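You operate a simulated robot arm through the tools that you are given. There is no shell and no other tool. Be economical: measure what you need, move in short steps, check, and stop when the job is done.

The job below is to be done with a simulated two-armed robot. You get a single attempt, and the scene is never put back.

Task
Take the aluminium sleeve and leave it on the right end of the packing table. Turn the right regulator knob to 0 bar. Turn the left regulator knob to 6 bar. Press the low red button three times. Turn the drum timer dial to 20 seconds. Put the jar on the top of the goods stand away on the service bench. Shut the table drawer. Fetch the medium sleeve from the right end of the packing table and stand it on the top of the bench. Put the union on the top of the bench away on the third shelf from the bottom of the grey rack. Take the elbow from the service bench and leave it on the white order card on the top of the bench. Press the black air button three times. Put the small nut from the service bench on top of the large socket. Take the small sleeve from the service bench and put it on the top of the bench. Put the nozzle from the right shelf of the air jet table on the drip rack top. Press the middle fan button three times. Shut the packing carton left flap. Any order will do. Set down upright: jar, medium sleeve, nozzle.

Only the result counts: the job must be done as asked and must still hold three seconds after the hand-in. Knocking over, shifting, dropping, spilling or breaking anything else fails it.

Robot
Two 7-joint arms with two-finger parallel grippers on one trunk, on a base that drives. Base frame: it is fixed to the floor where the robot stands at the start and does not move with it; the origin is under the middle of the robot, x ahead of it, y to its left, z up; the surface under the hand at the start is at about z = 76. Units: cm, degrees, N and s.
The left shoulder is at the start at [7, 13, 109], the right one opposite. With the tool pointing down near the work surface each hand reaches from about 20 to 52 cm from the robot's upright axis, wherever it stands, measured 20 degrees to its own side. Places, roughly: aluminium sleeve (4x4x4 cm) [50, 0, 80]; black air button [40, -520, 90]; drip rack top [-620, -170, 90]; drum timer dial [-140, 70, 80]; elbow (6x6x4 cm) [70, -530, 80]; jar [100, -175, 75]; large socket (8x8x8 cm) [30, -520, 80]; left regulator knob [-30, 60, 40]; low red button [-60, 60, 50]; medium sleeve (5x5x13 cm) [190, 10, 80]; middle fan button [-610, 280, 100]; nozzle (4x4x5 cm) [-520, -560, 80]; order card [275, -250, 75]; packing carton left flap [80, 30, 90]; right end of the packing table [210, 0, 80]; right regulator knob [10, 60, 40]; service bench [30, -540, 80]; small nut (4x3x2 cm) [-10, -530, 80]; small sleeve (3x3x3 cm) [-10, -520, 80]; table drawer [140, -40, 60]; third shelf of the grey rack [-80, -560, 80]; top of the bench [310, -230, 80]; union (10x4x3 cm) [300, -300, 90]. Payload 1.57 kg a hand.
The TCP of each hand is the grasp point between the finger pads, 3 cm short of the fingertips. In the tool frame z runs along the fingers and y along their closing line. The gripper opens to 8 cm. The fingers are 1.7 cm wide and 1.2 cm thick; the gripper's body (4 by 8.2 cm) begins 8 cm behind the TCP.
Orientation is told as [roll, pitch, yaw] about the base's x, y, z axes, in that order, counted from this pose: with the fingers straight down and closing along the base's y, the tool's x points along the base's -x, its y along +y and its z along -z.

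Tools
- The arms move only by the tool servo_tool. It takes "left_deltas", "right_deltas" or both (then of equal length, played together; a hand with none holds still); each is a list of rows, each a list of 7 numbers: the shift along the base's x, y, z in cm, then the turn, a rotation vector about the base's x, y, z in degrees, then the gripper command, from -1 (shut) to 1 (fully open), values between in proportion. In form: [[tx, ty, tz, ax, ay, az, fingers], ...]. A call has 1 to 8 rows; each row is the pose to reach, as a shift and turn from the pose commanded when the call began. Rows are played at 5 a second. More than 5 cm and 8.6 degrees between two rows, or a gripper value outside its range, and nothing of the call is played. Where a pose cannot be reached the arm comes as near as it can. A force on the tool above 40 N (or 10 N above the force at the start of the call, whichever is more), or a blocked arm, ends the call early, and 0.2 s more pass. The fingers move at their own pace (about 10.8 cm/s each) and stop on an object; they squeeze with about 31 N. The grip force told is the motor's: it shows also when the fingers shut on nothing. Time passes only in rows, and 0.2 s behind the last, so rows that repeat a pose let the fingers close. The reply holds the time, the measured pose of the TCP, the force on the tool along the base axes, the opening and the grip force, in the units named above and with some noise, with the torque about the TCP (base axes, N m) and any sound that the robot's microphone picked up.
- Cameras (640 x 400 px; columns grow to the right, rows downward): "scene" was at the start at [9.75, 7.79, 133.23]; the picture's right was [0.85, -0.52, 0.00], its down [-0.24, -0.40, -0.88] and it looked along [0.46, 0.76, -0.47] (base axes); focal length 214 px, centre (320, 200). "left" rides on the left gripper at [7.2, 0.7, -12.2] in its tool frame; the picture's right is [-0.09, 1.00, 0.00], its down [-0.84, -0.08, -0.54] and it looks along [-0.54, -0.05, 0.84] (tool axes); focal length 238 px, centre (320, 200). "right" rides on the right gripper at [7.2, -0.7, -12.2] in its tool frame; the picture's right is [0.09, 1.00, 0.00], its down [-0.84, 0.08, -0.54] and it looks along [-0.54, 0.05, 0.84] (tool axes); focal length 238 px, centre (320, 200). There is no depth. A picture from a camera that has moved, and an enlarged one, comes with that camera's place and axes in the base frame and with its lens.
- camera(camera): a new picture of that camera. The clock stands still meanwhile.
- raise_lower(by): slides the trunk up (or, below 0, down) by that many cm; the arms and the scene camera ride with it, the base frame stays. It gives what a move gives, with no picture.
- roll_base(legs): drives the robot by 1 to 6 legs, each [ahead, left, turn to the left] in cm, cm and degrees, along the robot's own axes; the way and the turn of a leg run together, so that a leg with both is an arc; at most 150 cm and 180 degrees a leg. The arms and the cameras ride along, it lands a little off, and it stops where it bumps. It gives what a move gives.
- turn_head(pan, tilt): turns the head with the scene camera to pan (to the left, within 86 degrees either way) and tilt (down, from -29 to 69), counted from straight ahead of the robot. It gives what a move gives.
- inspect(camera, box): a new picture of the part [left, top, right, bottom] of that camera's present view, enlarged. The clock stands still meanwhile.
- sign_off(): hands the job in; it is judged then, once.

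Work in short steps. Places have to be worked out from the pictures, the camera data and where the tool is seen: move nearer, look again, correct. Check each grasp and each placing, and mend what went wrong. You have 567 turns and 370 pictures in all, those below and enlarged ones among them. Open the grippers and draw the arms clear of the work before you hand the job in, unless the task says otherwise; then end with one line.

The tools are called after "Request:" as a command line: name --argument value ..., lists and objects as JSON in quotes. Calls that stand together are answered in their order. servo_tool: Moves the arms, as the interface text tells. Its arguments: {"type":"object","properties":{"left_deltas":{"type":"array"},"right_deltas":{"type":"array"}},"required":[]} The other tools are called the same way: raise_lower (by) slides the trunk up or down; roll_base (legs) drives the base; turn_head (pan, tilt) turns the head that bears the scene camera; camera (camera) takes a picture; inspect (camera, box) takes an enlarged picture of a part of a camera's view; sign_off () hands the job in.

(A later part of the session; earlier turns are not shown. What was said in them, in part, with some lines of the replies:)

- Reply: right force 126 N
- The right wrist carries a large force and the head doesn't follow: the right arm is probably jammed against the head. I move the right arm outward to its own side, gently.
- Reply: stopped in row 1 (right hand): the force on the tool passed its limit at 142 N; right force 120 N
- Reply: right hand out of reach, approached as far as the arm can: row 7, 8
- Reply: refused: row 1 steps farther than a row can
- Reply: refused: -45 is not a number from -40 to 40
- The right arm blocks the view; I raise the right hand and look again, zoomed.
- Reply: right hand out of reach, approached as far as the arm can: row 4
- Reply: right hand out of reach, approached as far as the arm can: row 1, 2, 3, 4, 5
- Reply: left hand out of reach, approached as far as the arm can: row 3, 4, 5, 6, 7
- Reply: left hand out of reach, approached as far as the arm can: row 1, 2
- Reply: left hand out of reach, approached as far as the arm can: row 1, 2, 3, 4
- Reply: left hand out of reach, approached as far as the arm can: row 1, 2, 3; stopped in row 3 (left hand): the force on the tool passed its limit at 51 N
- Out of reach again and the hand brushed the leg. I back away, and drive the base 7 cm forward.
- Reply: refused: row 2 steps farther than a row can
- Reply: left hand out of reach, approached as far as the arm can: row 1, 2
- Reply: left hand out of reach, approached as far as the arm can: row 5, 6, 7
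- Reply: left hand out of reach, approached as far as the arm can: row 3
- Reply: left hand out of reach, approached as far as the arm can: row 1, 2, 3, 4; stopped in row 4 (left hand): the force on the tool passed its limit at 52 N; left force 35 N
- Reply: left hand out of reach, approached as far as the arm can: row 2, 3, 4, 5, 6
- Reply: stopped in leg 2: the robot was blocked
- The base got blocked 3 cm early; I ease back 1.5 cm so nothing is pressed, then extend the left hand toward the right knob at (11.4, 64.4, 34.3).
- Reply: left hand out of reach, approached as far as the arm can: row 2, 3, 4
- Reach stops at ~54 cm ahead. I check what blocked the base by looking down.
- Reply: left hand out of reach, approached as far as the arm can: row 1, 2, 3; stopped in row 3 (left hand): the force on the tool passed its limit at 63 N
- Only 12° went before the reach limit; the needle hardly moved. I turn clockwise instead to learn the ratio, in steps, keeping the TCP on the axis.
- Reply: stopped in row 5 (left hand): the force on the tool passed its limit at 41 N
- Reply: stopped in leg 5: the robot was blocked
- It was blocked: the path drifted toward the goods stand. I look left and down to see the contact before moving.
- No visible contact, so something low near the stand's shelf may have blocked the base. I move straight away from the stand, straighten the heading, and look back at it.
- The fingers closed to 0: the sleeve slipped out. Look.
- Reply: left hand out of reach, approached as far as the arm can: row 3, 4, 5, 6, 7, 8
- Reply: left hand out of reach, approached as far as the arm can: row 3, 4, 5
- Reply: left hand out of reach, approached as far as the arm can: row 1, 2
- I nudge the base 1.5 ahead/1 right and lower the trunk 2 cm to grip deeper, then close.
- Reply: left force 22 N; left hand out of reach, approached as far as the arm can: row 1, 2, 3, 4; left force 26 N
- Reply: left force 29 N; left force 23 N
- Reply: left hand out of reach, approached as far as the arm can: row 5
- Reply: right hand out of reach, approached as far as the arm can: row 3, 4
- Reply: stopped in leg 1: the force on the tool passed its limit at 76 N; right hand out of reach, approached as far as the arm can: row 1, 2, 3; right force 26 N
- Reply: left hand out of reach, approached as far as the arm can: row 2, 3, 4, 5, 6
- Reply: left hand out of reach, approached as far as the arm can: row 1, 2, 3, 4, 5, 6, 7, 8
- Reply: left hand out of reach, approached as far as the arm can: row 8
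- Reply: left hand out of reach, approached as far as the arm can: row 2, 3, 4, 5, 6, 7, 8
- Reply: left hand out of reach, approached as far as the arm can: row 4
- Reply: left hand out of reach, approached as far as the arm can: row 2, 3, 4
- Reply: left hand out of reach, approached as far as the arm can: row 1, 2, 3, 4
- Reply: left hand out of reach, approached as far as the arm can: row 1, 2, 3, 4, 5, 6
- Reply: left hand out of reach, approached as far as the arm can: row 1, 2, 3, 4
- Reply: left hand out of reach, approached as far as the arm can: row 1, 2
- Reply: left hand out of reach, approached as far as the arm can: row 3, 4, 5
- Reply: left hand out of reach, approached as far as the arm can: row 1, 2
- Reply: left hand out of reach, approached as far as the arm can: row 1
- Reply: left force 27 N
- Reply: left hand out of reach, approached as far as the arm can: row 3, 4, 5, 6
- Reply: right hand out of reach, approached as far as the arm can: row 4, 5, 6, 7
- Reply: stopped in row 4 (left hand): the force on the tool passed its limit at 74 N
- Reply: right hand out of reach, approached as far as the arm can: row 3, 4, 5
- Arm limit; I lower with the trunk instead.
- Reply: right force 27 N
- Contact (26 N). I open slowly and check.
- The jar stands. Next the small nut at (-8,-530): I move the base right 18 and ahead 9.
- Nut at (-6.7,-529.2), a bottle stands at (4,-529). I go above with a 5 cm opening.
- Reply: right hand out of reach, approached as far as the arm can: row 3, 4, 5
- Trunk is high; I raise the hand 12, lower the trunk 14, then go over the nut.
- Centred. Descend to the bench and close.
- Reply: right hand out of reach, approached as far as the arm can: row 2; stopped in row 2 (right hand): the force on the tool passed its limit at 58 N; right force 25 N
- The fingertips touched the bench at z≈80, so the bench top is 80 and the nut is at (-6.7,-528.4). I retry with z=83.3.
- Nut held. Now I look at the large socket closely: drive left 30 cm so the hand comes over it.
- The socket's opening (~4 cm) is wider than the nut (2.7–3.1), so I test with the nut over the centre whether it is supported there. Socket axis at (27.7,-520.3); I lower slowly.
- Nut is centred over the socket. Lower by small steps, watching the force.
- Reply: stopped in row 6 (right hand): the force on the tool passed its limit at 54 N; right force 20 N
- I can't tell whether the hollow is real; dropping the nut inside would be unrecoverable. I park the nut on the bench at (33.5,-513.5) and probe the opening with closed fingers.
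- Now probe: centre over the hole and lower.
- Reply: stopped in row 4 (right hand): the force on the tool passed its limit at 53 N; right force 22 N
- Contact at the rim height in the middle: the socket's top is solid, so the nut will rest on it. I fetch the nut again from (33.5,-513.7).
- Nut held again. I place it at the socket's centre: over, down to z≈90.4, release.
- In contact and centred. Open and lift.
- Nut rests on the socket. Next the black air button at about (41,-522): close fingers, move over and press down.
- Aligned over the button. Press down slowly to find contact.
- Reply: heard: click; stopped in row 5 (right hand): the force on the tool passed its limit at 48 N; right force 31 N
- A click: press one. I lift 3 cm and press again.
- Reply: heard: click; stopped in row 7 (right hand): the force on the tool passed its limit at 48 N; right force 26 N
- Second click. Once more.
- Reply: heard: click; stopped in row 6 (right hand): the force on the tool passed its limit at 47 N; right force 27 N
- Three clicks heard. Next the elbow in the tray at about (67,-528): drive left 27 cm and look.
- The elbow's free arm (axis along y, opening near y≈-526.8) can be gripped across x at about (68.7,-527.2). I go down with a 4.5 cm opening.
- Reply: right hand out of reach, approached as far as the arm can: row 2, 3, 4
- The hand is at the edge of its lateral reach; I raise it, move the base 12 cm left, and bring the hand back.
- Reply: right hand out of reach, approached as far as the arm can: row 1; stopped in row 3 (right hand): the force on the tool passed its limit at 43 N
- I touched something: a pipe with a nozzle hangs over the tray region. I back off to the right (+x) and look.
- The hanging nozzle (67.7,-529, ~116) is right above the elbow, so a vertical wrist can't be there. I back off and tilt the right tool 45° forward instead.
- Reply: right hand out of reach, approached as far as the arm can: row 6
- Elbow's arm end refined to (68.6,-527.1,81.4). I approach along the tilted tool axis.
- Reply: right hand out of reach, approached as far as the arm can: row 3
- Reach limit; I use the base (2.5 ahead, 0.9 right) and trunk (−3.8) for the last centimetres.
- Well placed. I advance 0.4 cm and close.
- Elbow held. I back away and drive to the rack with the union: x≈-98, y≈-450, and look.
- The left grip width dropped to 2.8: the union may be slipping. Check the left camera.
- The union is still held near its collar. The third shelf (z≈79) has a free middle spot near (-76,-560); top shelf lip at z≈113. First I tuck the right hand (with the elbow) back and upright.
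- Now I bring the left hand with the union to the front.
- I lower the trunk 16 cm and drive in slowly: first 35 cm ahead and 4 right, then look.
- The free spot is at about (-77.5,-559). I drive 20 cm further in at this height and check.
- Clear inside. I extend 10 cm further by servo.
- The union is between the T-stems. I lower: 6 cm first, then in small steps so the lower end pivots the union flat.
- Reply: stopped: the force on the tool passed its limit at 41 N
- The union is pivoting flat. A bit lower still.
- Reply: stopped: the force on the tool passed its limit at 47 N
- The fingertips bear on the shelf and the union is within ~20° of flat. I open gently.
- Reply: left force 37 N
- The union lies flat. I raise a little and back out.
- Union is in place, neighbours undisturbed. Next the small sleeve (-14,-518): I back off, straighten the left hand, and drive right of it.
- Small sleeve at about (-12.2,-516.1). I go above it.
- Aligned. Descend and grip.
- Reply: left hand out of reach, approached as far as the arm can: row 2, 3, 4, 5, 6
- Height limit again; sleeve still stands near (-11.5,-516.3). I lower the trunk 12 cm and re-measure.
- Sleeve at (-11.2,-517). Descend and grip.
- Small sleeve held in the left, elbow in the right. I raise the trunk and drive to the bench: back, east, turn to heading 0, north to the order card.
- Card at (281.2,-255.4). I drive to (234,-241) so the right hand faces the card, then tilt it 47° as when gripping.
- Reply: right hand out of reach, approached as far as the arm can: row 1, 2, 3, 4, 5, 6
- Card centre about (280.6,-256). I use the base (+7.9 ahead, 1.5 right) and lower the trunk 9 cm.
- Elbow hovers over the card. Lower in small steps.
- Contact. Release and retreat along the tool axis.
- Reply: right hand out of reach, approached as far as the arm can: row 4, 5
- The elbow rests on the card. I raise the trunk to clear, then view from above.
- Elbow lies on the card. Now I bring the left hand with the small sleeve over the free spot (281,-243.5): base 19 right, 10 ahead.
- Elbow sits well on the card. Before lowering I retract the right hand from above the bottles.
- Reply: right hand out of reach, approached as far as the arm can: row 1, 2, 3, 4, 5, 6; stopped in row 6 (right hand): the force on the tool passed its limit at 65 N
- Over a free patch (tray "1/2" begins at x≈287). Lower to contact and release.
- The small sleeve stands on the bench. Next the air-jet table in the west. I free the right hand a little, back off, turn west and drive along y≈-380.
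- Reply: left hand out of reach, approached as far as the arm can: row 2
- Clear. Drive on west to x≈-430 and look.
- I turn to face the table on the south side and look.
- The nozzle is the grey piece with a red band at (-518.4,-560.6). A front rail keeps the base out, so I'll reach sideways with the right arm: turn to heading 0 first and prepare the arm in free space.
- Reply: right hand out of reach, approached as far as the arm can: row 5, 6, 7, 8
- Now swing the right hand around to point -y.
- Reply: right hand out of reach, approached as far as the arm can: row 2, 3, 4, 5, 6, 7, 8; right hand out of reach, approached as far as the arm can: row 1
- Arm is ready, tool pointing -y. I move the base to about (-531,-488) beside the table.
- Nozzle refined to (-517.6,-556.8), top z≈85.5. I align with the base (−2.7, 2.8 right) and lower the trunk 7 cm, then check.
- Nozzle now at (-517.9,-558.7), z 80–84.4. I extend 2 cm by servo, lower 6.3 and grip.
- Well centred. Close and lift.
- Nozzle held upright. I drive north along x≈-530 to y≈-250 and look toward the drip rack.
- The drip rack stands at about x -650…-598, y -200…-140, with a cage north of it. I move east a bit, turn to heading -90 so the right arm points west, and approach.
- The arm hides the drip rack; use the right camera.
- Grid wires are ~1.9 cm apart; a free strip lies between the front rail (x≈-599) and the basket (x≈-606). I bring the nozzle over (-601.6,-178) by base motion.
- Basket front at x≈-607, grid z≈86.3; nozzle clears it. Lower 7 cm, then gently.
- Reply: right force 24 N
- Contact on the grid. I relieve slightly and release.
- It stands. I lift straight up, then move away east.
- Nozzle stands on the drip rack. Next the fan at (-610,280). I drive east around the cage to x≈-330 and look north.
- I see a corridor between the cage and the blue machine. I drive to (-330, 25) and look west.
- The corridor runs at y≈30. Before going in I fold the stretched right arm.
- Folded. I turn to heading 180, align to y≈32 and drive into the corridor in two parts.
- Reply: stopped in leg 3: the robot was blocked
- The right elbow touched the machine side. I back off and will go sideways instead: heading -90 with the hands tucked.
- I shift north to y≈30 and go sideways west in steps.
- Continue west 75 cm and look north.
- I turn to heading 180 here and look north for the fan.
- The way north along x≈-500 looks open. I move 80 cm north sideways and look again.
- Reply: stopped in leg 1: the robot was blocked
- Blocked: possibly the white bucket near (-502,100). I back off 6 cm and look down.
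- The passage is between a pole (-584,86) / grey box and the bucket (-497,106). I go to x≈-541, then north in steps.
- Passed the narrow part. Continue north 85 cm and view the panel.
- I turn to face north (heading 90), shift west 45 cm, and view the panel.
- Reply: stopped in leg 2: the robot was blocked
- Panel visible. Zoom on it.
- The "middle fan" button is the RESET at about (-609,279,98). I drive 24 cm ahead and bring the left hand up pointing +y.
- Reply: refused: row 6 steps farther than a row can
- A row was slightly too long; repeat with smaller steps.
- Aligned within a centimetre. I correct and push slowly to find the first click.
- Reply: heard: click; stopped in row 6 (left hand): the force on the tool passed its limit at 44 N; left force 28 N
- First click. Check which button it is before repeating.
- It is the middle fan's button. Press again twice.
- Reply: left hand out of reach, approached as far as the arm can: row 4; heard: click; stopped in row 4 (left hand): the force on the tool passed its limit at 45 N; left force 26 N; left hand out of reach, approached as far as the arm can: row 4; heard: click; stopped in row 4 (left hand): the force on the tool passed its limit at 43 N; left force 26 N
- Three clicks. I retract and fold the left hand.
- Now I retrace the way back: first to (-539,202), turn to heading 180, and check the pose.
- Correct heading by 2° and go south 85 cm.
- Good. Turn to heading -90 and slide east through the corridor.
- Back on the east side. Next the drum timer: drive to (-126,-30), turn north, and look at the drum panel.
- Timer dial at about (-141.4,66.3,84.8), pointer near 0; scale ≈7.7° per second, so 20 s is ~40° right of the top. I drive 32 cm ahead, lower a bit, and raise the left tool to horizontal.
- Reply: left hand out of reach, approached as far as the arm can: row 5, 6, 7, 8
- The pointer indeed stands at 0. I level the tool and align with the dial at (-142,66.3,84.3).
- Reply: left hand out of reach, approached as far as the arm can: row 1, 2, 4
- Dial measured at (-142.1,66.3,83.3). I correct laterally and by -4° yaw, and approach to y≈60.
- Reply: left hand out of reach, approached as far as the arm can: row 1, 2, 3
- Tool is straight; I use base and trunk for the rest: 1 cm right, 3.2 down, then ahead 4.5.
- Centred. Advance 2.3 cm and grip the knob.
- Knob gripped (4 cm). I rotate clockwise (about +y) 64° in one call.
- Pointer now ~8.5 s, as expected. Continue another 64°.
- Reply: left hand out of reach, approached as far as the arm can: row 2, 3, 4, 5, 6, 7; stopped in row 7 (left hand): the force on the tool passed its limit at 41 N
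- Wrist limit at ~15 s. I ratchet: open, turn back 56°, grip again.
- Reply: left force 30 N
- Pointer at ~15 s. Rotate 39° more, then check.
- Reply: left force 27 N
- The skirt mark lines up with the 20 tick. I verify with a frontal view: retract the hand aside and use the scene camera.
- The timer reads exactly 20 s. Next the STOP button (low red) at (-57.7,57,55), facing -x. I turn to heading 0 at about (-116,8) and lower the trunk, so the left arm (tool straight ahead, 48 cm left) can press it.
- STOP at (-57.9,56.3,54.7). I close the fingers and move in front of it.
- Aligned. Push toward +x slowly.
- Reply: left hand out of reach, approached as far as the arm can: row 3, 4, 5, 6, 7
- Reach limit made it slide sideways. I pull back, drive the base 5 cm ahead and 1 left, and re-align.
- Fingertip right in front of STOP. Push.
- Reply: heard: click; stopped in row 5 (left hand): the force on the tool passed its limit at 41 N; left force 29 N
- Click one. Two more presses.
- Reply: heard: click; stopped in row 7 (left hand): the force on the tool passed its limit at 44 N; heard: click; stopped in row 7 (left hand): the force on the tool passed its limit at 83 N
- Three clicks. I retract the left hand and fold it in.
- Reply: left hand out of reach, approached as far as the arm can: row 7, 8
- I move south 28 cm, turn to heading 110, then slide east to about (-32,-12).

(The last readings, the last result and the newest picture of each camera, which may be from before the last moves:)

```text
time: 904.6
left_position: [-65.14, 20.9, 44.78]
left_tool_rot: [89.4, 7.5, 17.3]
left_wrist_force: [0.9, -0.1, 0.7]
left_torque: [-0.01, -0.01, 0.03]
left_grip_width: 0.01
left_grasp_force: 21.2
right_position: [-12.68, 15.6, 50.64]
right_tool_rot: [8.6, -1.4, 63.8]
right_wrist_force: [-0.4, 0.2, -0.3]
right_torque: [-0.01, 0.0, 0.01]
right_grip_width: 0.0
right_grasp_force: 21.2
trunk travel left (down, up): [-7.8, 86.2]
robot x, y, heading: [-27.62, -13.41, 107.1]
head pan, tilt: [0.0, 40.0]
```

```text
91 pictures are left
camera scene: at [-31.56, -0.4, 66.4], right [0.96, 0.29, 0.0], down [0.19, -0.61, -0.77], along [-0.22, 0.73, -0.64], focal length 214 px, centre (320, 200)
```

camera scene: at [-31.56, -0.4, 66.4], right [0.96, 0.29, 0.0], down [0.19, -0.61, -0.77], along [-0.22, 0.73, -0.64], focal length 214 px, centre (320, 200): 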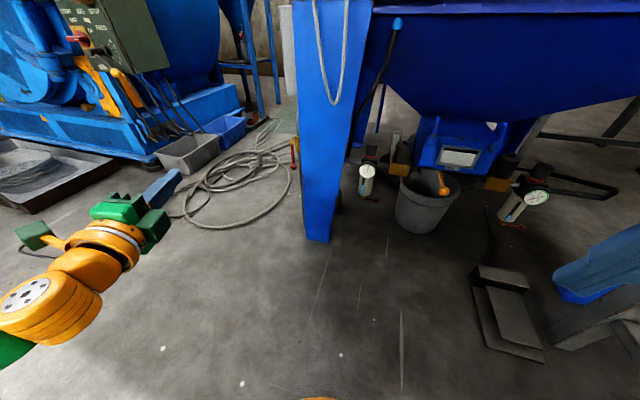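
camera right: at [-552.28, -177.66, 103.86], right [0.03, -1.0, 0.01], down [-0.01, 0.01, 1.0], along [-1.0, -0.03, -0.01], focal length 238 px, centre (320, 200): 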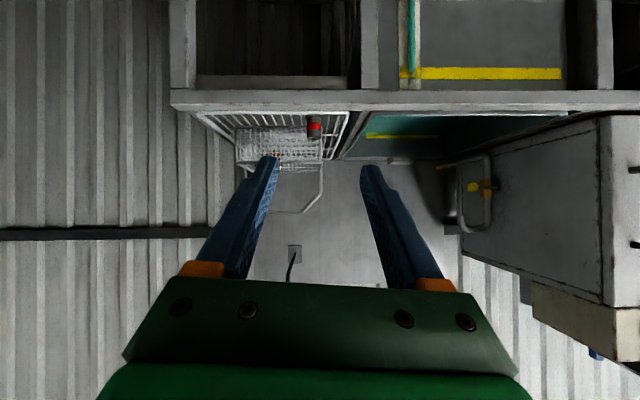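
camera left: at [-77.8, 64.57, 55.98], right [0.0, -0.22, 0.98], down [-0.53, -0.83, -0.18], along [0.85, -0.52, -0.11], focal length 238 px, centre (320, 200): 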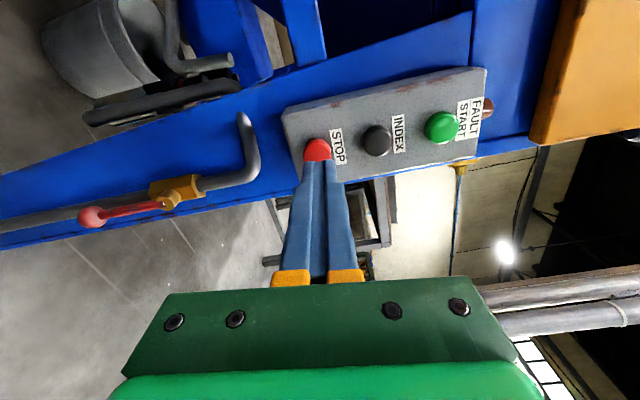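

Clear view. I yaw the right hand to 107° and then tilt it 46° forward.

Request:
servo_tool --right_deltas '[[-0.5, 1.5, 0, 0, 0, 8, 0.5], [-1, 3, 0, 0, 0, 16, 0.5], [-1.5, 4.5, 0, 0, 0, 24, 0.5], [-2, 6, 0, 0, 0, 32, 0.5], [-2.5, 7.5, 0, 0, 0, 40, 0.5], [-2.5, 8, 0, 0, 0, 43, 0.5]]'

Request:
servo_tool --right_deltas '[[-0.6, 1.8, 0, 7.4, 2.2, 0, 0.5], [-1.2, 3.6, 0, 14.8, 4.4, 0, 0.5], [-1.8, 5.4, 0, 22, 6.7, 0, 0.5], [-2.4, 7.2, 0, 29.5, 8.9, 0, 0.5], [-3, 9, 0, 37, 11.2, 0, 0.5], [-3.6, 11, 0, 44, 13.4, 0, 0.5]]'

Request:
camera --camera "right"

```text
time: 906.0
left_position: [-65.02, 21.06, 44.77]
left_tool_rot: [89.5, 7.5, 17.5]
left_wrist_force: [0.2, -0.2, -0.3]
left_torque: [0.03, -0.01, 0.02]
left_grip_width: 0.0
left_grasp_force: 21.8
right_position: [-15.33, 23.54, 50.66]
right_tool_rot: [8.5, -1.5, 107.0]
right_wrist_force: [-0.1, 0.7, -1.0]
right_torque: [0.01, -0.01, 0.02]
right_grip_width: 5.99
right_grasp_force: 0.2
trunk travel left (down, up): [-7.8, 86.2]
robot x, y, heading: [-27.56, -13.23, 107.0]
head pan, tilt: [0.0, 40.0]
```

```text
time: 907.4
left_position: [-65.03, 20.96, 44.75]
left_tool_rot: [89.5, 7.6, 17.3]
left_wrist_force: [0.4, -0.4, -0.2]
left_torque: [-0.01, 0.02, 0.02]
left_grip_width: 0.01
left_grasp_force: 21.4
right_position: [-18.69, 34.5, 50.46]
right_tool_rot: [8.6, -47.4, 106.6]
right_wrist_force: [-0.3, -0.5, 0.3]
right_torque: [0.0, 0.01, 0.0]
right_grip_width: 6.03
right_grasp_force: 0.2
trunk travel left (down, up): [-7.8, 86.2]
robot x, y, heading: [-27.82, -12.99, 107.0]
head pan, tilt: [0.0, 40.0]
```

```text
90 pictures are left
camera right: at [-12.4, 22.07, 53.2], right [-0.89, -0.45, 0.03], down [-0.04, 0.16, 0.99], along [-0.45, 0.88, -0.16], focal length 238 px, centre (320, 200)
```

right: 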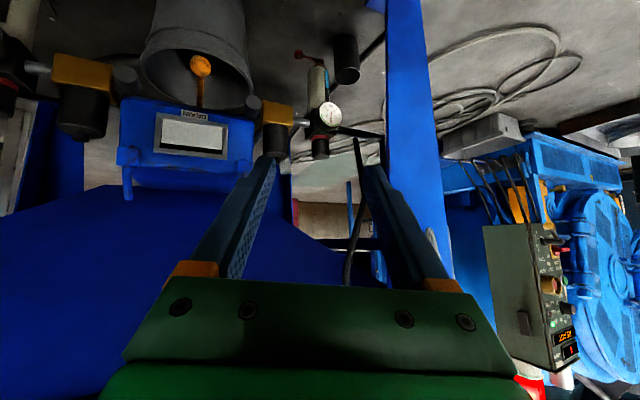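

The left knob is in view at (-34.4,64.4,34.4). I drive 16 cm ahead (arms are low enough to pass under the cabinet edge).

Request:
roll_base --legs '[[16, 0, 0]]'

Request:
camera --camera "right"

Request:
camera --camera "scene"

```text
time: 908.8
left_position: [-69.91, 36.72, 44.78]
left_tool_rot: [89.5, 7.4, 17.2]
left_wrist_force: [0.3, 0.4, -0.1]
left_torque: [-0.01, -0.02, -0.01]
left_grip_width: 0.0
left_grasp_force: 21.1
right_position: [-23.36, 50.17, 50.49]
right_tool_rot: [8.7, -47.3, 106.6]
right_wrist_force: [0.0, 0.5, -0.1]
right_torque: [0.01, -0.02, 0.0]
right_grip_width: 5.98
right_grasp_force: 0.1
trunk travel left (down, up): [-7.8, 86.2]
robot x, y, heading: [-32.13, 2.38, 107.2]
head pan, tilt: [0.0, 40.0]
```

```text
89 pictures are left
camera right: at [-17.06, 37.66, 53.22], right [-0.89, -0.45, 0.03], down [-0.04, 0.16, 0.99], along [-0.45, 0.88, -0.16], focal length 238 px, centre (320, 200)
```

right: 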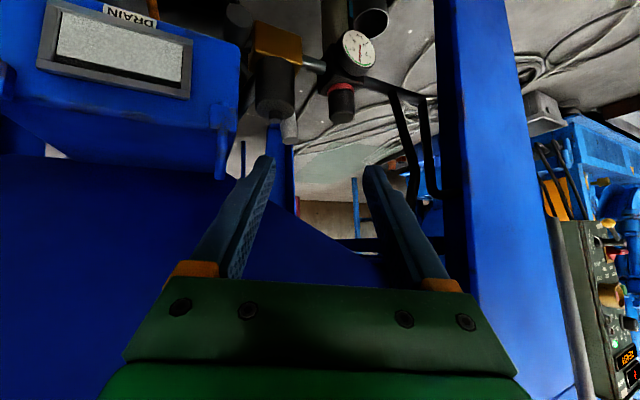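

```text
88 pictures are left
camera scene: at [-36.25, 15.23, 66.4], right [0.96, 0.29, 0.0], down [0.19, -0.62, -0.77], along [-0.22, 0.73, -0.64], focal length 214 px, centre (320, 200)
```

scene: 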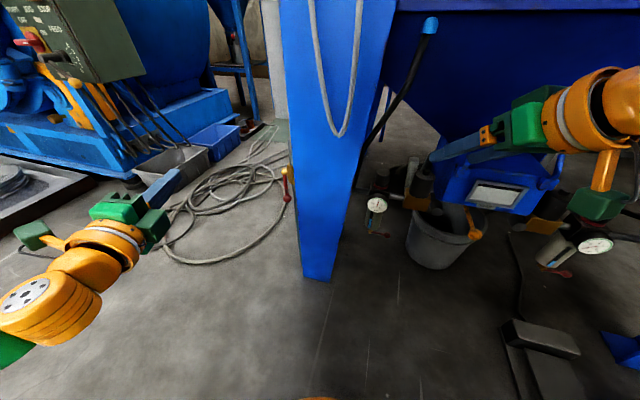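

Knob at (-34.6,64.4,34.2). I go to a standoff above/right of it.

Request:
servo_tool --right_deltas '[[-2, 2, -2, 0, 0, 0, 0.5], [-4, 4, -4, 0, 0, 0, 0.5], [-6, 6, -6, 0, 0, 0, 0.5], [-8, 8, -8, 0, 0, 0, 0.5]]'

Request:
camera --camera "right"

```text
time: 909.8
left_position: [-69.91, 36.65, 44.86]
left_tool_rot: [89.6, 7.5, 17.2]
left_wrist_force: [0.0, 1.1, 0.0]
left_torque: [0.0, -0.01, -0.01]
left_grip_width: 0.01
left_grasp_force: 21.3
right_position: [-31.62, 57.82, 42.63]
right_tool_rot: [8.8, -47.5, 106.6]
right_wrist_force: [0.3, 0.1, -0.1]
right_torque: [0.02, 0.0, 0.02]
right_grip_width: 6.01
right_grasp_force: 0.0
trunk travel left (down, up): [-7.8, 86.2]
robot x, y, heading: [-32.46, 2.13, 106.8]
head pan, tilt: [0.0, 40.0]
```

```text
87 pictures are left
camera right: at [-25.3, 45.42, 45.43], right [-0.89, -0.45, 0.04], down [-0.04, 0.16, 0.99], along [-0.45, 0.88, -0.16], focal length 238 px, centre (320, 200)
```

right: 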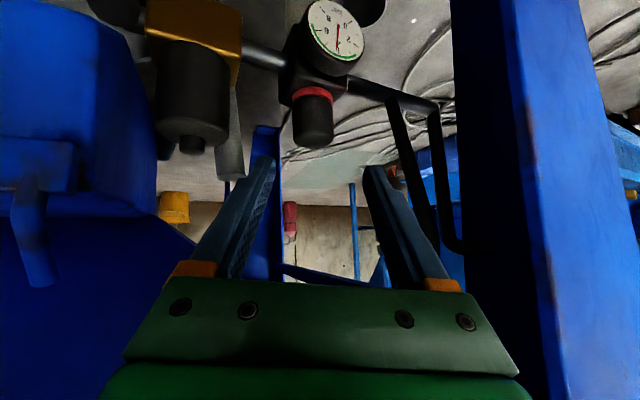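

Aligned. Move in along the tool axis and grip the knob.

Request:
servo_tool --right_deltas '[[-0.9, 2.1, -2.4, 0, 0, 0, 0.5], [-1.8, 4.2, -4.9, 0, 0, 0, 0.5], [-2.7, 6.3, -7.4, 0, 0, 0, 0.5]]'

Request:
camera --camera "right"

```text
time: 910.6
left_position: [-69.81, 36.75, 44.75]
left_tool_rot: [89.5, 7.5, 17.2]
left_wrist_force: [0.1, 0.1, -1.0]
left_torque: [0.01, 0.01, 0.01]
left_grip_width: 0.01
left_grasp_force: 21.1
right_position: [-33.09, 63.56, 35.22]
right_tool_rot: [8.6, -47.3, 106.6]
right_wrist_force: [0.5, 0.4, 0.3]
right_torque: [0.06, -0.02, -0.03]
right_grip_width: 6.03
right_grasp_force: 0.0
right hand out of reach, approached as far as the arm can: row 3
trunk travel left (down, up): [-7.8, 86.2]
robot x, y, heading: [-32.0, 2.42, 106.8]
head pan, tilt: [0.0, 40.0]
```

```text
86 pictures are left
camera right: at [-26.84, 51.0, 37.97], right [-0.89, -0.45, 0.03], down [-0.04, 0.16, 0.99], along [-0.45, 0.88, -0.16], focal length 238 px, centre (320, 200)
```

right: 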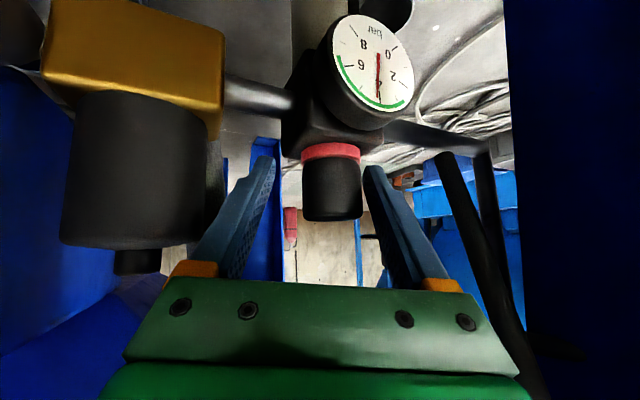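

Knob between the fingers; I nudge the base 1.5 ahead and 1 left for margin, then close.

Request:
roll_base --legs '[[1.2, 1, 0]]'

Request:
servo_tool --right_deltas '[[0, 0, 0, 0, 0, 0, -1], [0, 0, 0, 0, 0, 0, -1], [0, 0, 0, 0, 0, 0, -1]]'

Request:
camera --camera "right"

```text
time: 911.4
left_position: [-71.14, 37.49, 44.85]
left_tool_rot: [89.6, 7.5, 17.3]
left_wrist_force: [-0.1, 0.3, -0.5]
left_torque: [0.02, 0.01, 0.0]
left_grip_width: 0.01
left_grasp_force: 21.0
right_position: [-34.31, 64.37, 35.3]
right_tool_rot: [8.8, -47.4, 106.6]
right_wrist_force: [-0.6, 0.0, 0.9]
right_torque: [-0.02, 0.01, -0.01]
right_grip_width: 6.01
right_grasp_force: 0.0
trunk travel left (down, up): [-7.8, 86.2]
robot x, y, heading: [-33.64, 3.39, 106.6]
head pan, tilt: [0.0, 40.0]
```

```text
time: 912.2
left_position: [-71.09, 37.56, 44.75]
left_tool_rot: [89.5, 7.6, 17.2]
left_wrist_force: [0.4, 0.5, 0.5]
left_torque: [0.0, 0.03, -0.02]
left_grip_width: 0.0
left_grasp_force: 21.3
right_position: [-34.39, 64.43, 35.28]
right_tool_rot: [8.5, -47.4, 106.5]
right_wrist_force: [5.3, 8.7, 0.7]
right_torque: [0.5, -0.85, 0.09]
right_grip_width: 3.78
right_grasp_force: 43.6
trunk travel left (down, up): [-7.8, 86.2]
robot x, y, heading: [-33.34, 3.09, 106.5]
head pan, tilt: [0.0, 40.0]
```

```text
85 pictures are left
camera right: at [-28.07, 51.85, 37.98], right [-0.89, -0.45, 0.03], down [-0.04, 0.16, 0.99], along [-0.45, 0.88, -0.16], focal length 238 px, centre (320, 200)
```

right: 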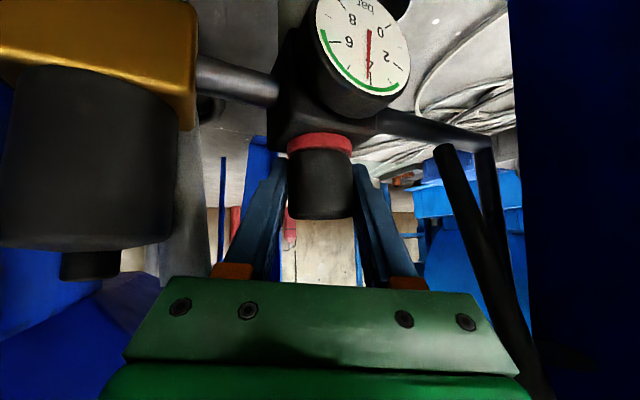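

Gripped. I turn clockwise (−z) up to 24° and read the gauge.

Request:
servo_tool --right_deltas '[[0, 0, 0, 0, 0, -6, -1], [0, 0, 0, 0, 0, -12, -1], [0, 0, 0, 0, 0, -18, -1], [0, 0, 0, 0, 0, -24, -1]]'

Request:
camera --camera "right"

```text
time: 912.6
left_position: [-71.34, 37.49, 44.62]
left_tool_rot: [89.4, 7.5, 17.4]
left_wrist_force: [-0.2, -0.3, 0.0]
left_torque: [-0.01, -0.01, -0.01]
left_grip_width: 0.02
left_grasp_force: 21.5
right_position: [-34.26, 64.29, 35.23]
right_tool_rot: [8.5, -47.8, 101.5]
right_wrist_force: [-3.1, 9.0, -5.6]
right_torque: [-0.12, -1.09, -0.02]
right_grip_width: 3.76
right_grasp_force: 44.2
right hand out of reach, approached as far as the arm can: row 1, 2
trunk travel left (down, up): [-7.8, 86.2]
robot x, y, heading: [-33.64, 3.38, 107.0]
head pan, tilt: [0.0, 40.0]
stopped in row 2 (right hand): the force on the tool passed its limit at 53 N (the readings are from after the stop); the commanded pose is now the measured one
```

```text
84 pictures are left
camera right: at [-29.16, 51.25, 37.92], right [-0.93, -0.36, 0.03], down [-0.03, 0.15, 0.99], along [-0.36, 0.92, -0.15], focal length 238 px, centre (320, 200)
```

right: 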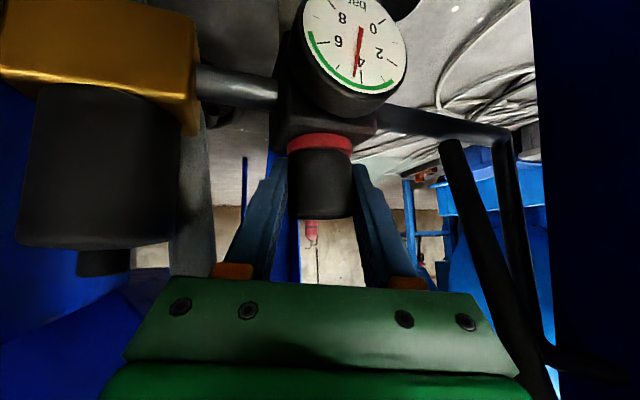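

The limit is at this yaw, so I ratchet: open, swing the hand +28°, grip, and turn −28° clockwise.

Request:
servo_tool --right_deltas '[[-0.1, 0.1, 0, 0, 0, 0, 0.4], [-0.1, 0.1, 0, 0, 0, 0, 0.4], [-0.1, 0.1, 0, 0, 0, 8, 0.4], [-0.1, 0.1, 0, 0, 0, 16, 0.4], [-0.1, 0.1, 0, 0, 0, 24, 0.4], [-0.1, 0.1, 0, 0, 0, 30, 0.4], [-0.1, 0.1, 0, 0, 0, 30, -1], [-0.1, 0.1, 0, 0, 0, 30, -1]]'

Request:
servo_tool --right_deltas '[[0, 0, 0, 0, 0, 0, -1], [0, 0, 0, 0, 0, -7, -1], [0, 0, 0, 0, 0, -14, -1], [0, 0, 0, 0, 0, -21, -1], [0, 0, 0, 0, 0, -27, -1]]'

Request:
camera --camera "right"

```text
time: 913.9
left_position: [-70.81, 37.71, 44.75]
left_tool_rot: [89.4, 7.7, 17.0]
left_wrist_force: [-1.3, 0.8, -0.2]
left_torque: [0.0, -0.02, 0.01]
left_grip_width: 0.0
left_grasp_force: 21.3
right_position: [-34.3, 61.38, 35.55]
right_tool_rot: [7.7, -48.6, 125.3]
right_wrist_force: [13.0, 13.9, -0.6]
right_torque: [0.35, -0.17, -0.33]
right_grip_width: 7.28
right_grasp_force: 9.6
right hand out of reach, approached as far as the arm can: row 5, 6
trunk travel left (down, up): [-7.8, 86.2]
robot x, y, heading: [-33.4, 3.4, 106.5]
head pan, tilt: [0.0, 40.0]
stopped in row 6 (right hand): the force on the tool passed its limit at 63 N (the readings are from after the stop); the commanded pose is now the measured one
```

```text
time: 914.4
left_position: [-70.32, 38.37, 44.67]
left_tool_rot: [89.2, 7.8, 16.6]
left_wrist_force: [0.9, 0.2, -0.2]
left_torque: [0.01, 0.03, 0.01]
left_grip_width: 0.01
left_grasp_force: 21.0
right_position: [-32.56, 62.14, 35.24]
right_tool_rot: [7.3, -48.8, 123.6]
right_wrist_force: [46.7, 38.8, -2.8]
right_torque: [1.24, -0.17, -1.3]
right_grip_width: 3.69
right_grasp_force: 29.9
trunk travel left (down, up): [-7.8, 86.2]
robot x, y, heading: [-33.49, 3.32, 106.1]
head pan, tilt: [0.0, 40.0]
stopped in row 2 (right hand): the force on the tool passed its limit at 47 N (the readings are from after the stop); the commanded pose is now the measured one
```

```text
83 pictures are left
camera right: at [-23.17, 51.76, 37.89], right [-0.74, -0.68, 0.01], down [-0.08, 0.11, 0.99], along [-0.67, 0.73, -0.14], focal length 238 px, centre (320, 200)
```

right: 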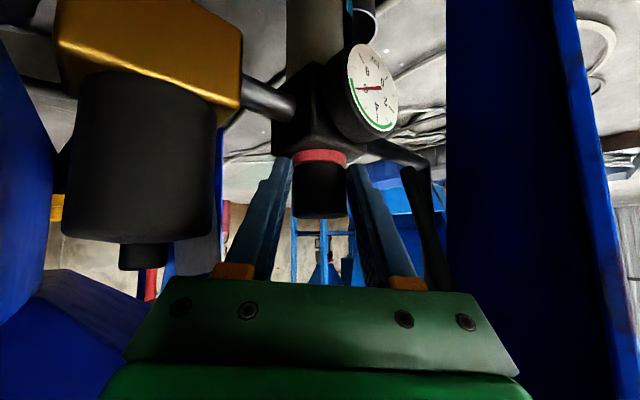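

The arm slid; check the gauge closely.

Request:
inspect --camera "right" --box '[330, 30, 420, 150]'

```text
3.33 times, centred on (375, 90) of right
camera zoom: at [-23.17, 51.76, 37.89], right [-0.74, -0.68, 0.01], down [-0.08, 0.11, 0.99], along [-0.67, 0.73, -0.14], focal length 794 px, centre (137, 567)
```

zoom: 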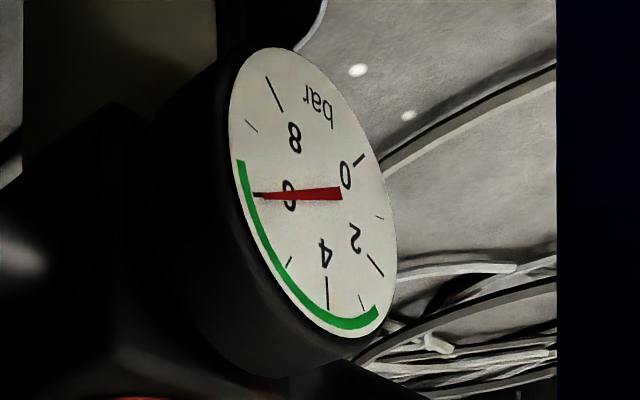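

The needle sits right on 6 bar. I release gently and check.

Request:
servo_tool --right_deltas '[[0, 0, 0, 0, 0, 0, 0], [0, 0, 0, 0, 0, 0, 0.5], [0, 0, 0, 0, 0, 0, 0.6]]'

Request:
inspect --camera "right" --box '[300, 10, 440, 220]'

```text
time: 915.2
left_position: [-70.95, 37.85, 44.73]
left_tool_rot: [89.4, 7.4, 17.1]
left_wrist_force: [0.5, 0.1, 0.5]
left_torque: [0.01, 0.01, 0.01]
left_grip_width: 0.01
left_grasp_force: 21.0
right_position: [-34.15, 61.51, 35.75]
right_tool_rot: [7.6, -48.7, 125.1]
right_wrist_force: [2.6, 3.0, -3.6]
right_torque: [-0.01, -0.02, -0.04]
right_grip_width: 6.93
right_grasp_force: 3.5
trunk travel left (down, up): [-7.8, 86.2]
robot x, y, heading: [-33.58, 3.34, 106.9]
head pan, tilt: [0.0, 40.0]
```

```text
1.90 times, centred on (370, 115) of right
camera zoom: at [-24.4, 51.41, 38.13], right [-0.72, -0.7, 0.02], down [-0.09, 0.11, 0.99], along [-0.69, 0.71, -0.14], focal length 454 px, centre (225, 362)
```

zoom: 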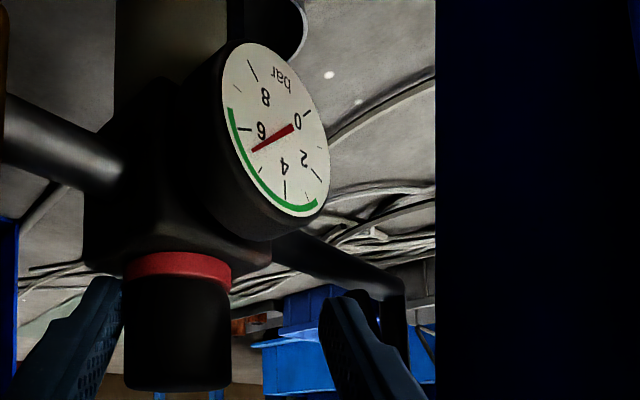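

It slipped back to ~5.5 bar when released off-centre. I lift off, move the base 3.5 cm closer, and re-approach with more room.

Request:
servo_tool --right_deltas '[[0.3, -0.5, 3, 0, 0, -4, 0.6], [1, -1.5, 6.5, 0, 0, -8, 0.6], [1.5, -2, 8, 0, 0, -12, 0.6]]'

Request:
roll_base --legs '[[4, 0.5, 0]]'

Request:
camera --camera "right"

```text
time: 916.0
left_position: [-70.82, 37.7, 44.72]
left_tool_rot: [89.4, 7.5, 17.0]
left_wrist_force: [0.3, 0.0, 0.4]
left_torque: [0.01, -0.02, 0.02]
left_grip_width: 0.0
left_grasp_force: 20.6
right_position: [-32.35, 59.5, 43.64]
right_tool_rot: [7.4, -48.6, 113.0]
right_wrist_force: [1.3, 0.1, 0.5]
right_torque: [-0.04, 0.04, 0.01]
right_grip_width: 6.39
right_grasp_force: 0.0
trunk travel left (down, up): [-7.8, 86.2]
robot x, y, heading: [-33.76, 3.74, 106.4]
head pan, tilt: [0.0, 40.0]
```

```text
time: 916.8
left_position: [-72.5, 41.54, 44.68]
left_tool_rot: [89.4, 7.4, 16.9]
left_wrist_force: [0.2, -0.2, 0.4]
left_torque: [-0.01, 0.03, -0.02]
left_grip_width: 0.0
left_grasp_force: 20.9
right_position: [-34.05, 63.34, 43.69]
right_tool_rot: [7.2, -48.8, 113.0]
right_wrist_force: [0.7, -0.4, 0.2]
right_torque: [0.01, -0.05, 0.01]
right_grip_width: 6.39
right_grasp_force: 0.0
trunk travel left (down, up): [-7.8, 86.2]
robot x, y, heading: [-34.98, 7.17, 106.6]
head pan, tilt: [0.0, 40.0]
```

```text
80 pictures are left
camera right: at [-26.53, 51.42, 46.08], right [-0.85, -0.53, 0.01], down [-0.06, 0.13, 0.99], along [-0.53, 0.84, -0.14], focal length 238 px, centre (320, 200)
```

right: 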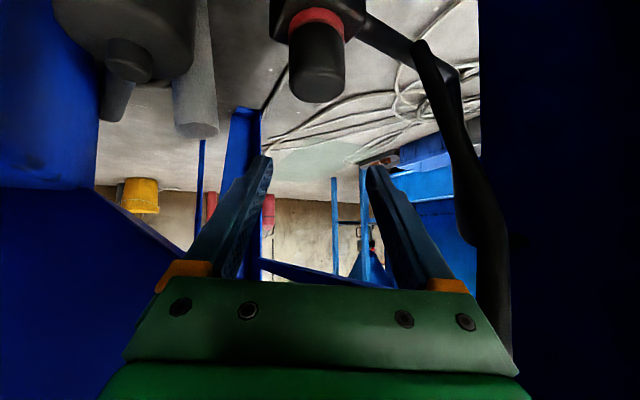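

Aligned above the knob again. I lower with +8° extra yaw and then grip.

Request:
servo_tool --right_deltas '[[-0.1, 0.3, -2.8, 0, 0, 4, 0.5], [-0.2, 0.6, -5.6, 0, 0, 8, 0.5], [-0.4, 0.9, -8.3, 0, 0, 8, 0.5]]'

Request:
camera --camera "right"

```text
time: 917.6
left_position: [-72.51, 41.59, 44.74]
left_tool_rot: [89.4, 7.5, 16.9]
left_wrist_force: [-0.1, 0.9, 0.0]
left_torque: [-0.03, 0.01, 0.02]
left_grip_width: 0.01
left_grasp_force: 20.8
right_position: [-34.33, 64.24, 35.29]
right_tool_rot: [7.3, -48.7, 121.0]
right_wrist_force: [-0.9, 0.0, -0.2]
right_torque: [0.0, 0.02, -0.02]
right_grip_width: 6.02
right_grasp_force: 0.1
trunk travel left (down, up): [-7.8, 86.2]
robot x, y, heading: [-35.3, 7.31, 106.4]
head pan, tilt: [0.0, 40.0]
```

```text
79 pictures are left
camera right: at [-25.31, 53.42, 37.78], right [-0.77, -0.64, 0.01], down [-0.08, 0.12, 0.99], along [-0.64, 0.76, -0.14], focal length 238 px, centre (320, 200)
```

right: 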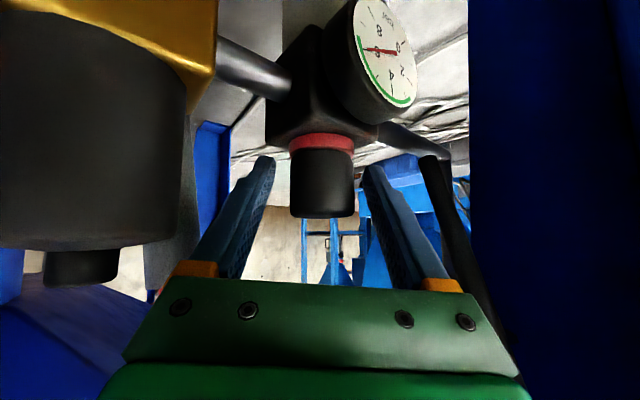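

Well centred. Read the gauge before gripping.

Request:
inspect --camera "right" --box '[335, 0, 435, 120]'

```text
3.33 times, centred on (385, 60) of right
camera zoom: at [-25.31, 53.42, 37.78], right [-0.77, -0.64, 0.01], down [-0.08, 0.12, 0.99], along [-0.64, 0.76, -0.14], focal length 794 px, centre (103, 667)
```

zoom: 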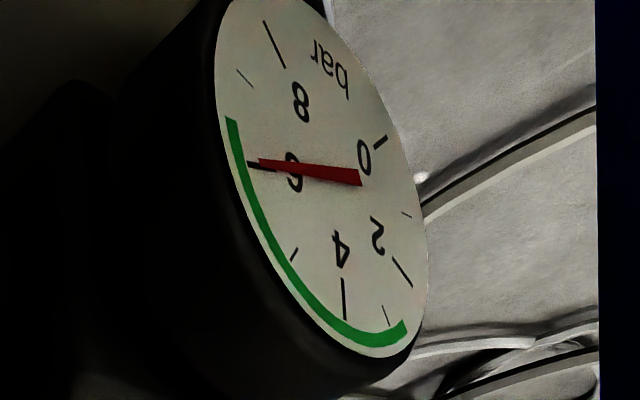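

It now reads 6 bar (the fingers aren't touching). I lift straight up without contact and re-read.

Request:
servo_tool --right_deltas '[[0, 0, 3, 0, 0, 0, 0.5], [0, -0.3, 6, 0, 0, 0, 0.5], [0.3, -0.8, 9, 0, 0, 0, 0.5], [1, -3, 10, 0, 0, 0, 0.5], [2, -6, 10, 0, 0, 0, 0.5], [3, -9, 10, 0, 0, 0, 0.5]]'

Request:
roll_base --legs '[[-12, 0, 0]]'

Request:
turn_head --pan -15 --tilt 25

Request:
camera --camera "scene"

```text
time: 919.0
left_position: [-72.46, 41.57, 44.67]
left_tool_rot: [89.4, 7.4, 16.9]
left_wrist_force: [0.6, 0.7, 0.0]
left_torque: [0.01, 0.0, 0.03]
left_grip_width: 0.0
left_grasp_force: 21.4
right_position: [-31.36, 55.12, 45.14]
right_tool_rot: [7.3, -48.8, 121.0]
right_wrist_force: [0.0, 0.7, -0.4]
right_torque: [-0.03, 0.0, 0.01]
right_grip_width: 5.98
right_grasp_force: 0.0
trunk travel left (down, up): [-7.8, 86.2]
robot x, y, heading: [-34.99, 6.73, 106.5]
head pan, tilt: [0.0, 40.0]
```

```text
time: 920.3
left_position: [-69.03, 29.83, 44.84]
left_tool_rot: [89.5, 7.5, 16.9]
left_wrist_force: [-0.1, 0.1, -0.1]
left_torque: [0.03, 0.0, 0.01]
left_grip_width: 0.0
left_grasp_force: 21.0
right_position: [-27.72, 43.33, 45.23]
right_tool_rot: [7.3, -48.7, 120.9]
right_wrist_force: [0.3, -0.8, -0.3]
right_torque: [0.01, 0.04, 0.0]
right_grip_width: 6.02
right_grasp_force: 0.0
trunk travel left (down, up): [-7.8, 86.2]
robot x, y, heading: [-31.61, -5.02, 106.5]
head pan, tilt: [0.0, 40.0]
```

```text
time: 921.1
left_position: [-68.89, 29.74, 44.74]
left_tool_rot: [89.4, 7.5, 16.9]
left_wrist_force: [-0.6, 0.5, 0.0]
left_torque: [0.02, -0.02, -0.02]
left_grip_width: 0.0
left_grasp_force: 21.1
right_position: [-27.72, 43.23, 45.16]
right_tool_rot: [7.3, -48.8, 120.9]
right_wrist_force: [-0.4, 0.2, 0.2]
right_torque: [0.02, -0.02, 0.02]
right_grip_width: 5.99
right_grasp_force: 0.0
trunk travel left (down, up): [-7.8, 86.2]
robot x, y, heading: [-31.73, -4.59, 106.3]
head pan, tilt: [-15.0, 25.0]
```

```text
77 pictures are left
camera scene: at [-33.38, 9.17, 68.73], right [1.0, 0.02, 0.0], down [0.01, -0.42, -0.91], along [-0.02, 0.91, -0.42], focal length 214 px, centre (320, 200)
```

scene: 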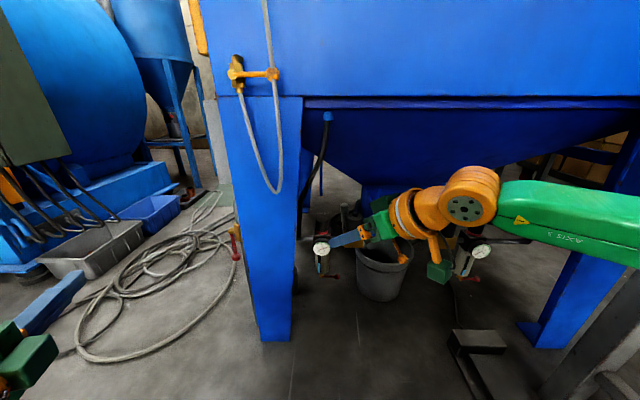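

Zoom on both gauges.

Request:
inspect --camera "scene" --box '[300, 225, 350, 275]'

Request:
inspect --camera "scene" --box '[450, 230, 510, 290]'

```text
8.00 times, centred on (325, 250) of scene
camera zoom: at [-33.38, 9.17, 68.73], right [1.0, 0.02, 0.0], down [0.01, -0.42, -0.91], along [-0.02, 0.91, -0.42], focal length 1716 px, centre (280, -200)
```

zoom: 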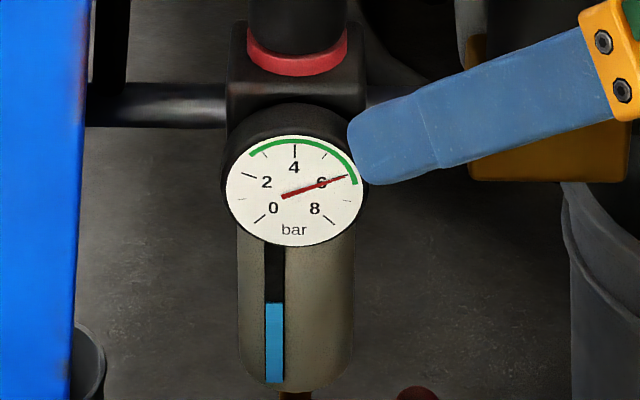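

```text
6.67 times, centred on (480, 260) of scene
camera zoom: at [-33.38, 9.17, 68.73], right [1.0, 0.02, 0.0], down [0.01, -0.42, -0.91], along [-0.02, 0.91, -0.42], focal length 1430 px, centre (-747, -200)
```

zoom: 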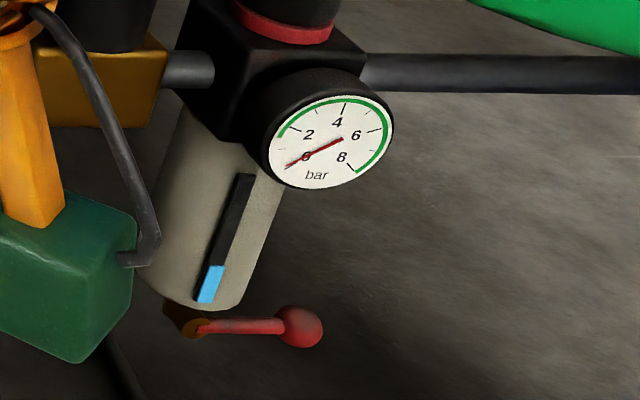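

Left reads 6 bar, right 0 bar. I back out, raise the trunk and look at the carton once more to verify the flaps.

Request:
roll_base --legs '[[-22, 0, 0]]'

Request:
raise_lower --by 40

Request:
raise_lower --by 36

Request:
turn_head --pan -86 --tilt 20

Request:
camera --camera "scene"

```text
time: 922.8
left_position: [-62.8, 8.66, 44.81]
left_tool_rot: [89.4, 7.5, 17.0]
left_wrist_force: [0.5, -0.3, 0.1]
left_torque: [-0.02, 0.02, 0.0]
left_grip_width: 0.0
left_grasp_force: 21.0
right_position: [-21.55, 22.42, 45.28]
right_tool_rot: [7.4, -48.8, 120.9]
right_wrist_force: [0.4, 0.7, -0.1]
right_torque: [0.0, 0.01, 0.0]
right_grip_width: 5.98
right_grasp_force: 0.0
trunk travel left (down, up): [-7.8, 86.2]
robot x, y, heading: [-25.44, -25.47, 106.6]
head pan, tilt: [-15.0, 25.0]
```

```text
time: 926.6
left_position: [-62.92, 8.67, 84.74]
left_tool_rot: [89.4, 7.5, 16.9]
left_wrist_force: [0.1, 0.4, -0.1]
left_torque: [0.02, -0.01, -0.01]
left_grip_width: 0.0
left_grasp_force: 21.4
right_position: [-21.61, 22.3, 85.11]
right_tool_rot: [7.3, -48.8, 120.8]
right_wrist_force: [0.7, -0.2, 0.8]
right_torque: [-0.04, -0.02, 0.01]
right_grip_width: 6.01
right_grasp_force: 0.0
trunk travel left (down, up): [-47.8, 46.2]
robot x, y, heading: [-25.47, -25.53, 106.5]
head pan, tilt: [-15.0, 25.0]
```

```text
time: 930.1
left_position: [-62.87, 8.72, 120.67]
left_tool_rot: [89.3, 7.6, 16.8]
left_wrist_force: [-0.1, -0.2, -0.8]
left_torque: [0.01, -0.01, 0.02]
left_grip_width: 0.02
left_grasp_force: 21.0
right_position: [-21.7, 22.3, 121.07]
right_tool_rot: [7.3, -48.8, 120.9]
right_wrist_force: [0.4, -0.4, -0.4]
right_torque: [0.02, 0.0, -0.04]
right_grip_width: 5.98
right_grasp_force: 0.0
trunk travel left (down, up): [-83.8, 10.2]
robot x, y, heading: [-25.3, -25.97, 106.3]
head pan, tilt: [-15.0, 25.0]
```

```text
time: 931.5
left_position: [-62.87, 8.77, 120.72]
left_tool_rot: [89.4, 7.5, 17.0]
left_wrist_force: [0.5, 0.3, 0.2]
left_torque: [-0.01, 0.01, -0.01]
left_grip_width: 0.0
left_grasp_force: 21.1
right_position: [-21.7, 22.38, 121.18]
right_tool_rot: [7.3, -48.7, 120.9]
right_wrist_force: [0.3, -0.1, 0.2]
right_torque: [-0.01, 0.05, 0.02]
right_grip_width: 6.03
right_grasp_force: 0.0
trunk travel left (down, up): [-83.8, 10.2]
robot x, y, heading: [-25.75, -25.8, 106.4]
head pan, tilt: [-85.9, 20.0]
```

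```text
74 pictures are left
camera scene: at [-18.26, -17.75, 145.54], right [0.35, -0.94, 0.0], down [-0.32, -0.12, -0.94], along [0.88, 0.33, -0.34], focal length 214 px, centre (320, 200)
```

scene: 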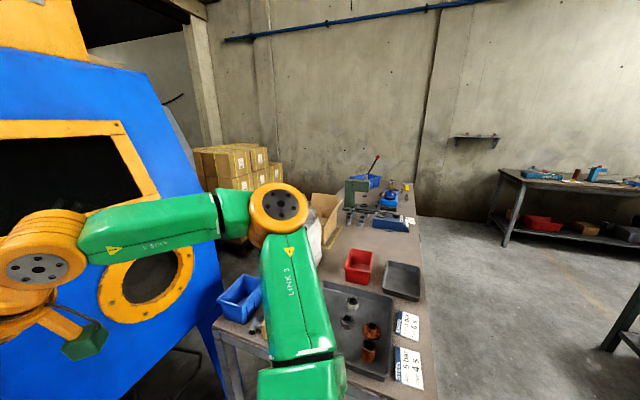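

The arm hides the carton; I turn the base right 45° and look again.

Request:
roll_base --legs '[[0, 8, 0], [0, 0, -45]]'

Request:
turn_head --pan -40 --tilt 15

Request:
camera --camera "scene"

```text
time: 934.6
left_position: [-35.16, 22.54, 120.83]
left_tool_rot: [89.4, 7.5, -28.1]
left_wrist_force: [-0.4, 0.4, -0.3]
left_torque: [0.02, 0.0, 0.02]
left_grip_width: 0.0
left_grasp_force: 21.7
right_position: [3.45, 3.14, 121.33]
right_tool_rot: [7.2, -48.8, 75.8]
right_wrist_force: [-0.4, 0.0, 0.4]
right_torque: [0.01, -0.02, -0.01]
right_grip_width: 5.98
right_grasp_force: 0.0
trunk travel left (down, up): [-83.8, 10.2]
robot x, y, heading: [-33.24, -28.13, 61.3]
head pan, tilt: [-85.9, 20.0]
```

```text
time: 935.8
left_position: [-35.2, 22.67, 120.72]
left_tool_rot: [89.4, 7.6, -28.1]
left_wrist_force: [0.6, 0.4, -0.4]
left_torque: [-0.01, 0.01, -0.01]
left_grip_width: 0.0
left_grasp_force: 21.2
right_position: [3.6, 3.05, 121.16]
right_tool_rot: [7.4, -48.9, 75.9]
right_wrist_force: [0.3, -0.6, -0.7]
right_torque: [0.01, 0.0, -0.03]
right_grip_width: 5.98
right_grasp_force: 0.1
trunk travel left (down, up): [-83.8, 10.2]
robot x, y, heading: [-33.36, -27.96, 61.7]
head pan, tilt: [-40.0, 15.0]
```

```text
73 pictures are left
camera scene: at [-22.25, -20.34, 146.36], right [0.36, -0.93, 0.0], down [-0.24, -0.09, -0.97], along [0.9, 0.35, -0.26], focal length 214 px, centre (320, 200)
```

scene: 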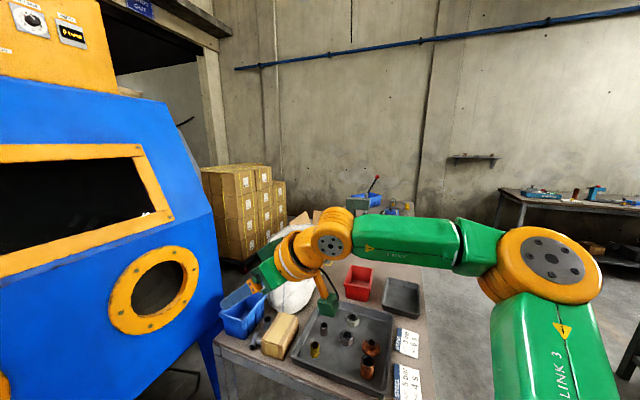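

I lower the right hand out of the line of sight.

Request:
servo_tool --right_deltas '[[-1, -3, -3.5, 0, 0, 0, 0.5], [-2, -6, -7, 0, 0, 0, 0.5], [-3, -9, -10, 0, 0, 0, 0.5], [-5, -12, -13, 0, 0, 0, 0.5]]'

Request:
inspect --camera "scene" --box '[260, 170, 420, 290]'

```text
time: 936.8
left_position: [-35.29, 22.56, 120.72]
left_tool_rot: [89.5, 7.5, -28.1]
left_wrist_force: [-0.1, -0.1, 0.7]
left_torque: [0.0, 0.0, 0.01]
left_grip_width: 0.03
left_grasp_force: 21.0
right_position: [2.32, -6.96, 108.79]
right_tool_rot: [7.3, -48.9, 76.0]
right_wrist_force: [-0.6, -0.5, -0.4]
right_torque: [0.0, -0.03, -0.01]
right_grip_width: 6.01
right_grasp_force: 0.0
right hand out of reach, approached as far as the arm can: row 3, 4
trunk travel left (down, up): [-83.8, 10.2]
robot x, y, heading: [-33.52, -28.1, 61.4]
head pan, tilt: [-40.0, 15.0]
```

```text
3.33 times, centred on (340, 230) of scene
camera zoom: at [-22.34, -20.36, 146.37], right [0.36, -0.93, 0.0], down [-0.24, -0.09, -0.97], along [0.9, 0.35, -0.26], focal length 715 px, centre (253, 100)
```

zoom: 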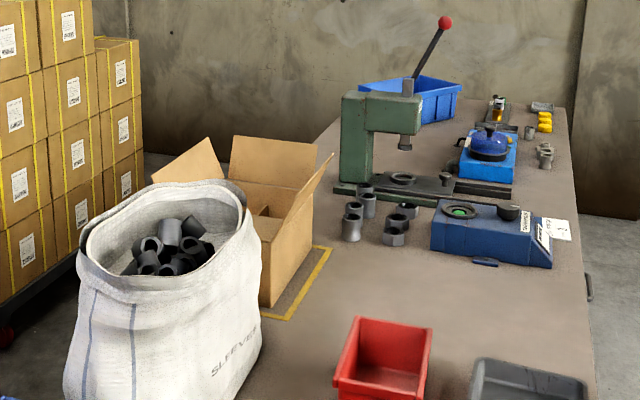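

The left flap is down and the other flaps stand as before. All jobs are done; I open both grippers, with the arms clear, and hand in.

Request:
servo_tool --left_deltas '[[0, 0, 0, 0, 0, 0, 1], [0, 0, 0, 0, 0, 0, 1], [0, 0, 0, 0, 0, 0, 1]]' --right_deltas '[[0, 0, 0, 0, 0, 0, 1], [0, 0, 0, 0, 0, 0, 1], [0, 0, 0, 0, 0, 0, 1]]'

Request:
sign_off

```text
time: 937.6
left_position: [-35.16, 22.53, 120.68]
left_tool_rot: [89.4, 7.5, -28.0]
left_wrist_force: [0.7, 0.0, -0.1]
left_torque: [0.0, -0.02, -0.01]
left_grip_width: 8.01
left_grasp_force: 0.1
right_position: [2.38, -6.89, 108.87]
right_tool_rot: [7.4, -48.7, 75.9]
right_wrist_force: [-1.2, 0.0, -0.4]
right_torque: [-0.02, 0.02, 0.01]
right_grip_width: 7.97
right_grasp_force: 0.0
trunk travel left (down, up): [-83.8, 10.2]
robot x, y, heading: [-33.27, -28.22, 61.2]
head pan, tilt: [-40.0, 15.0]
```

```text
The job is handed in.
```

All sixteen tasks are done and the job is handed in. Along the way the carton's front flap was pushed out and stood back up at about its old angle, and the base or arms bumped a floor sack, a bucket, the blue machine and the hanging air nozzle; I saw no displacement, but the bucket, machine and nozzle were not measured, and the closed left flap was mostly hidden behind the bag in my last look.
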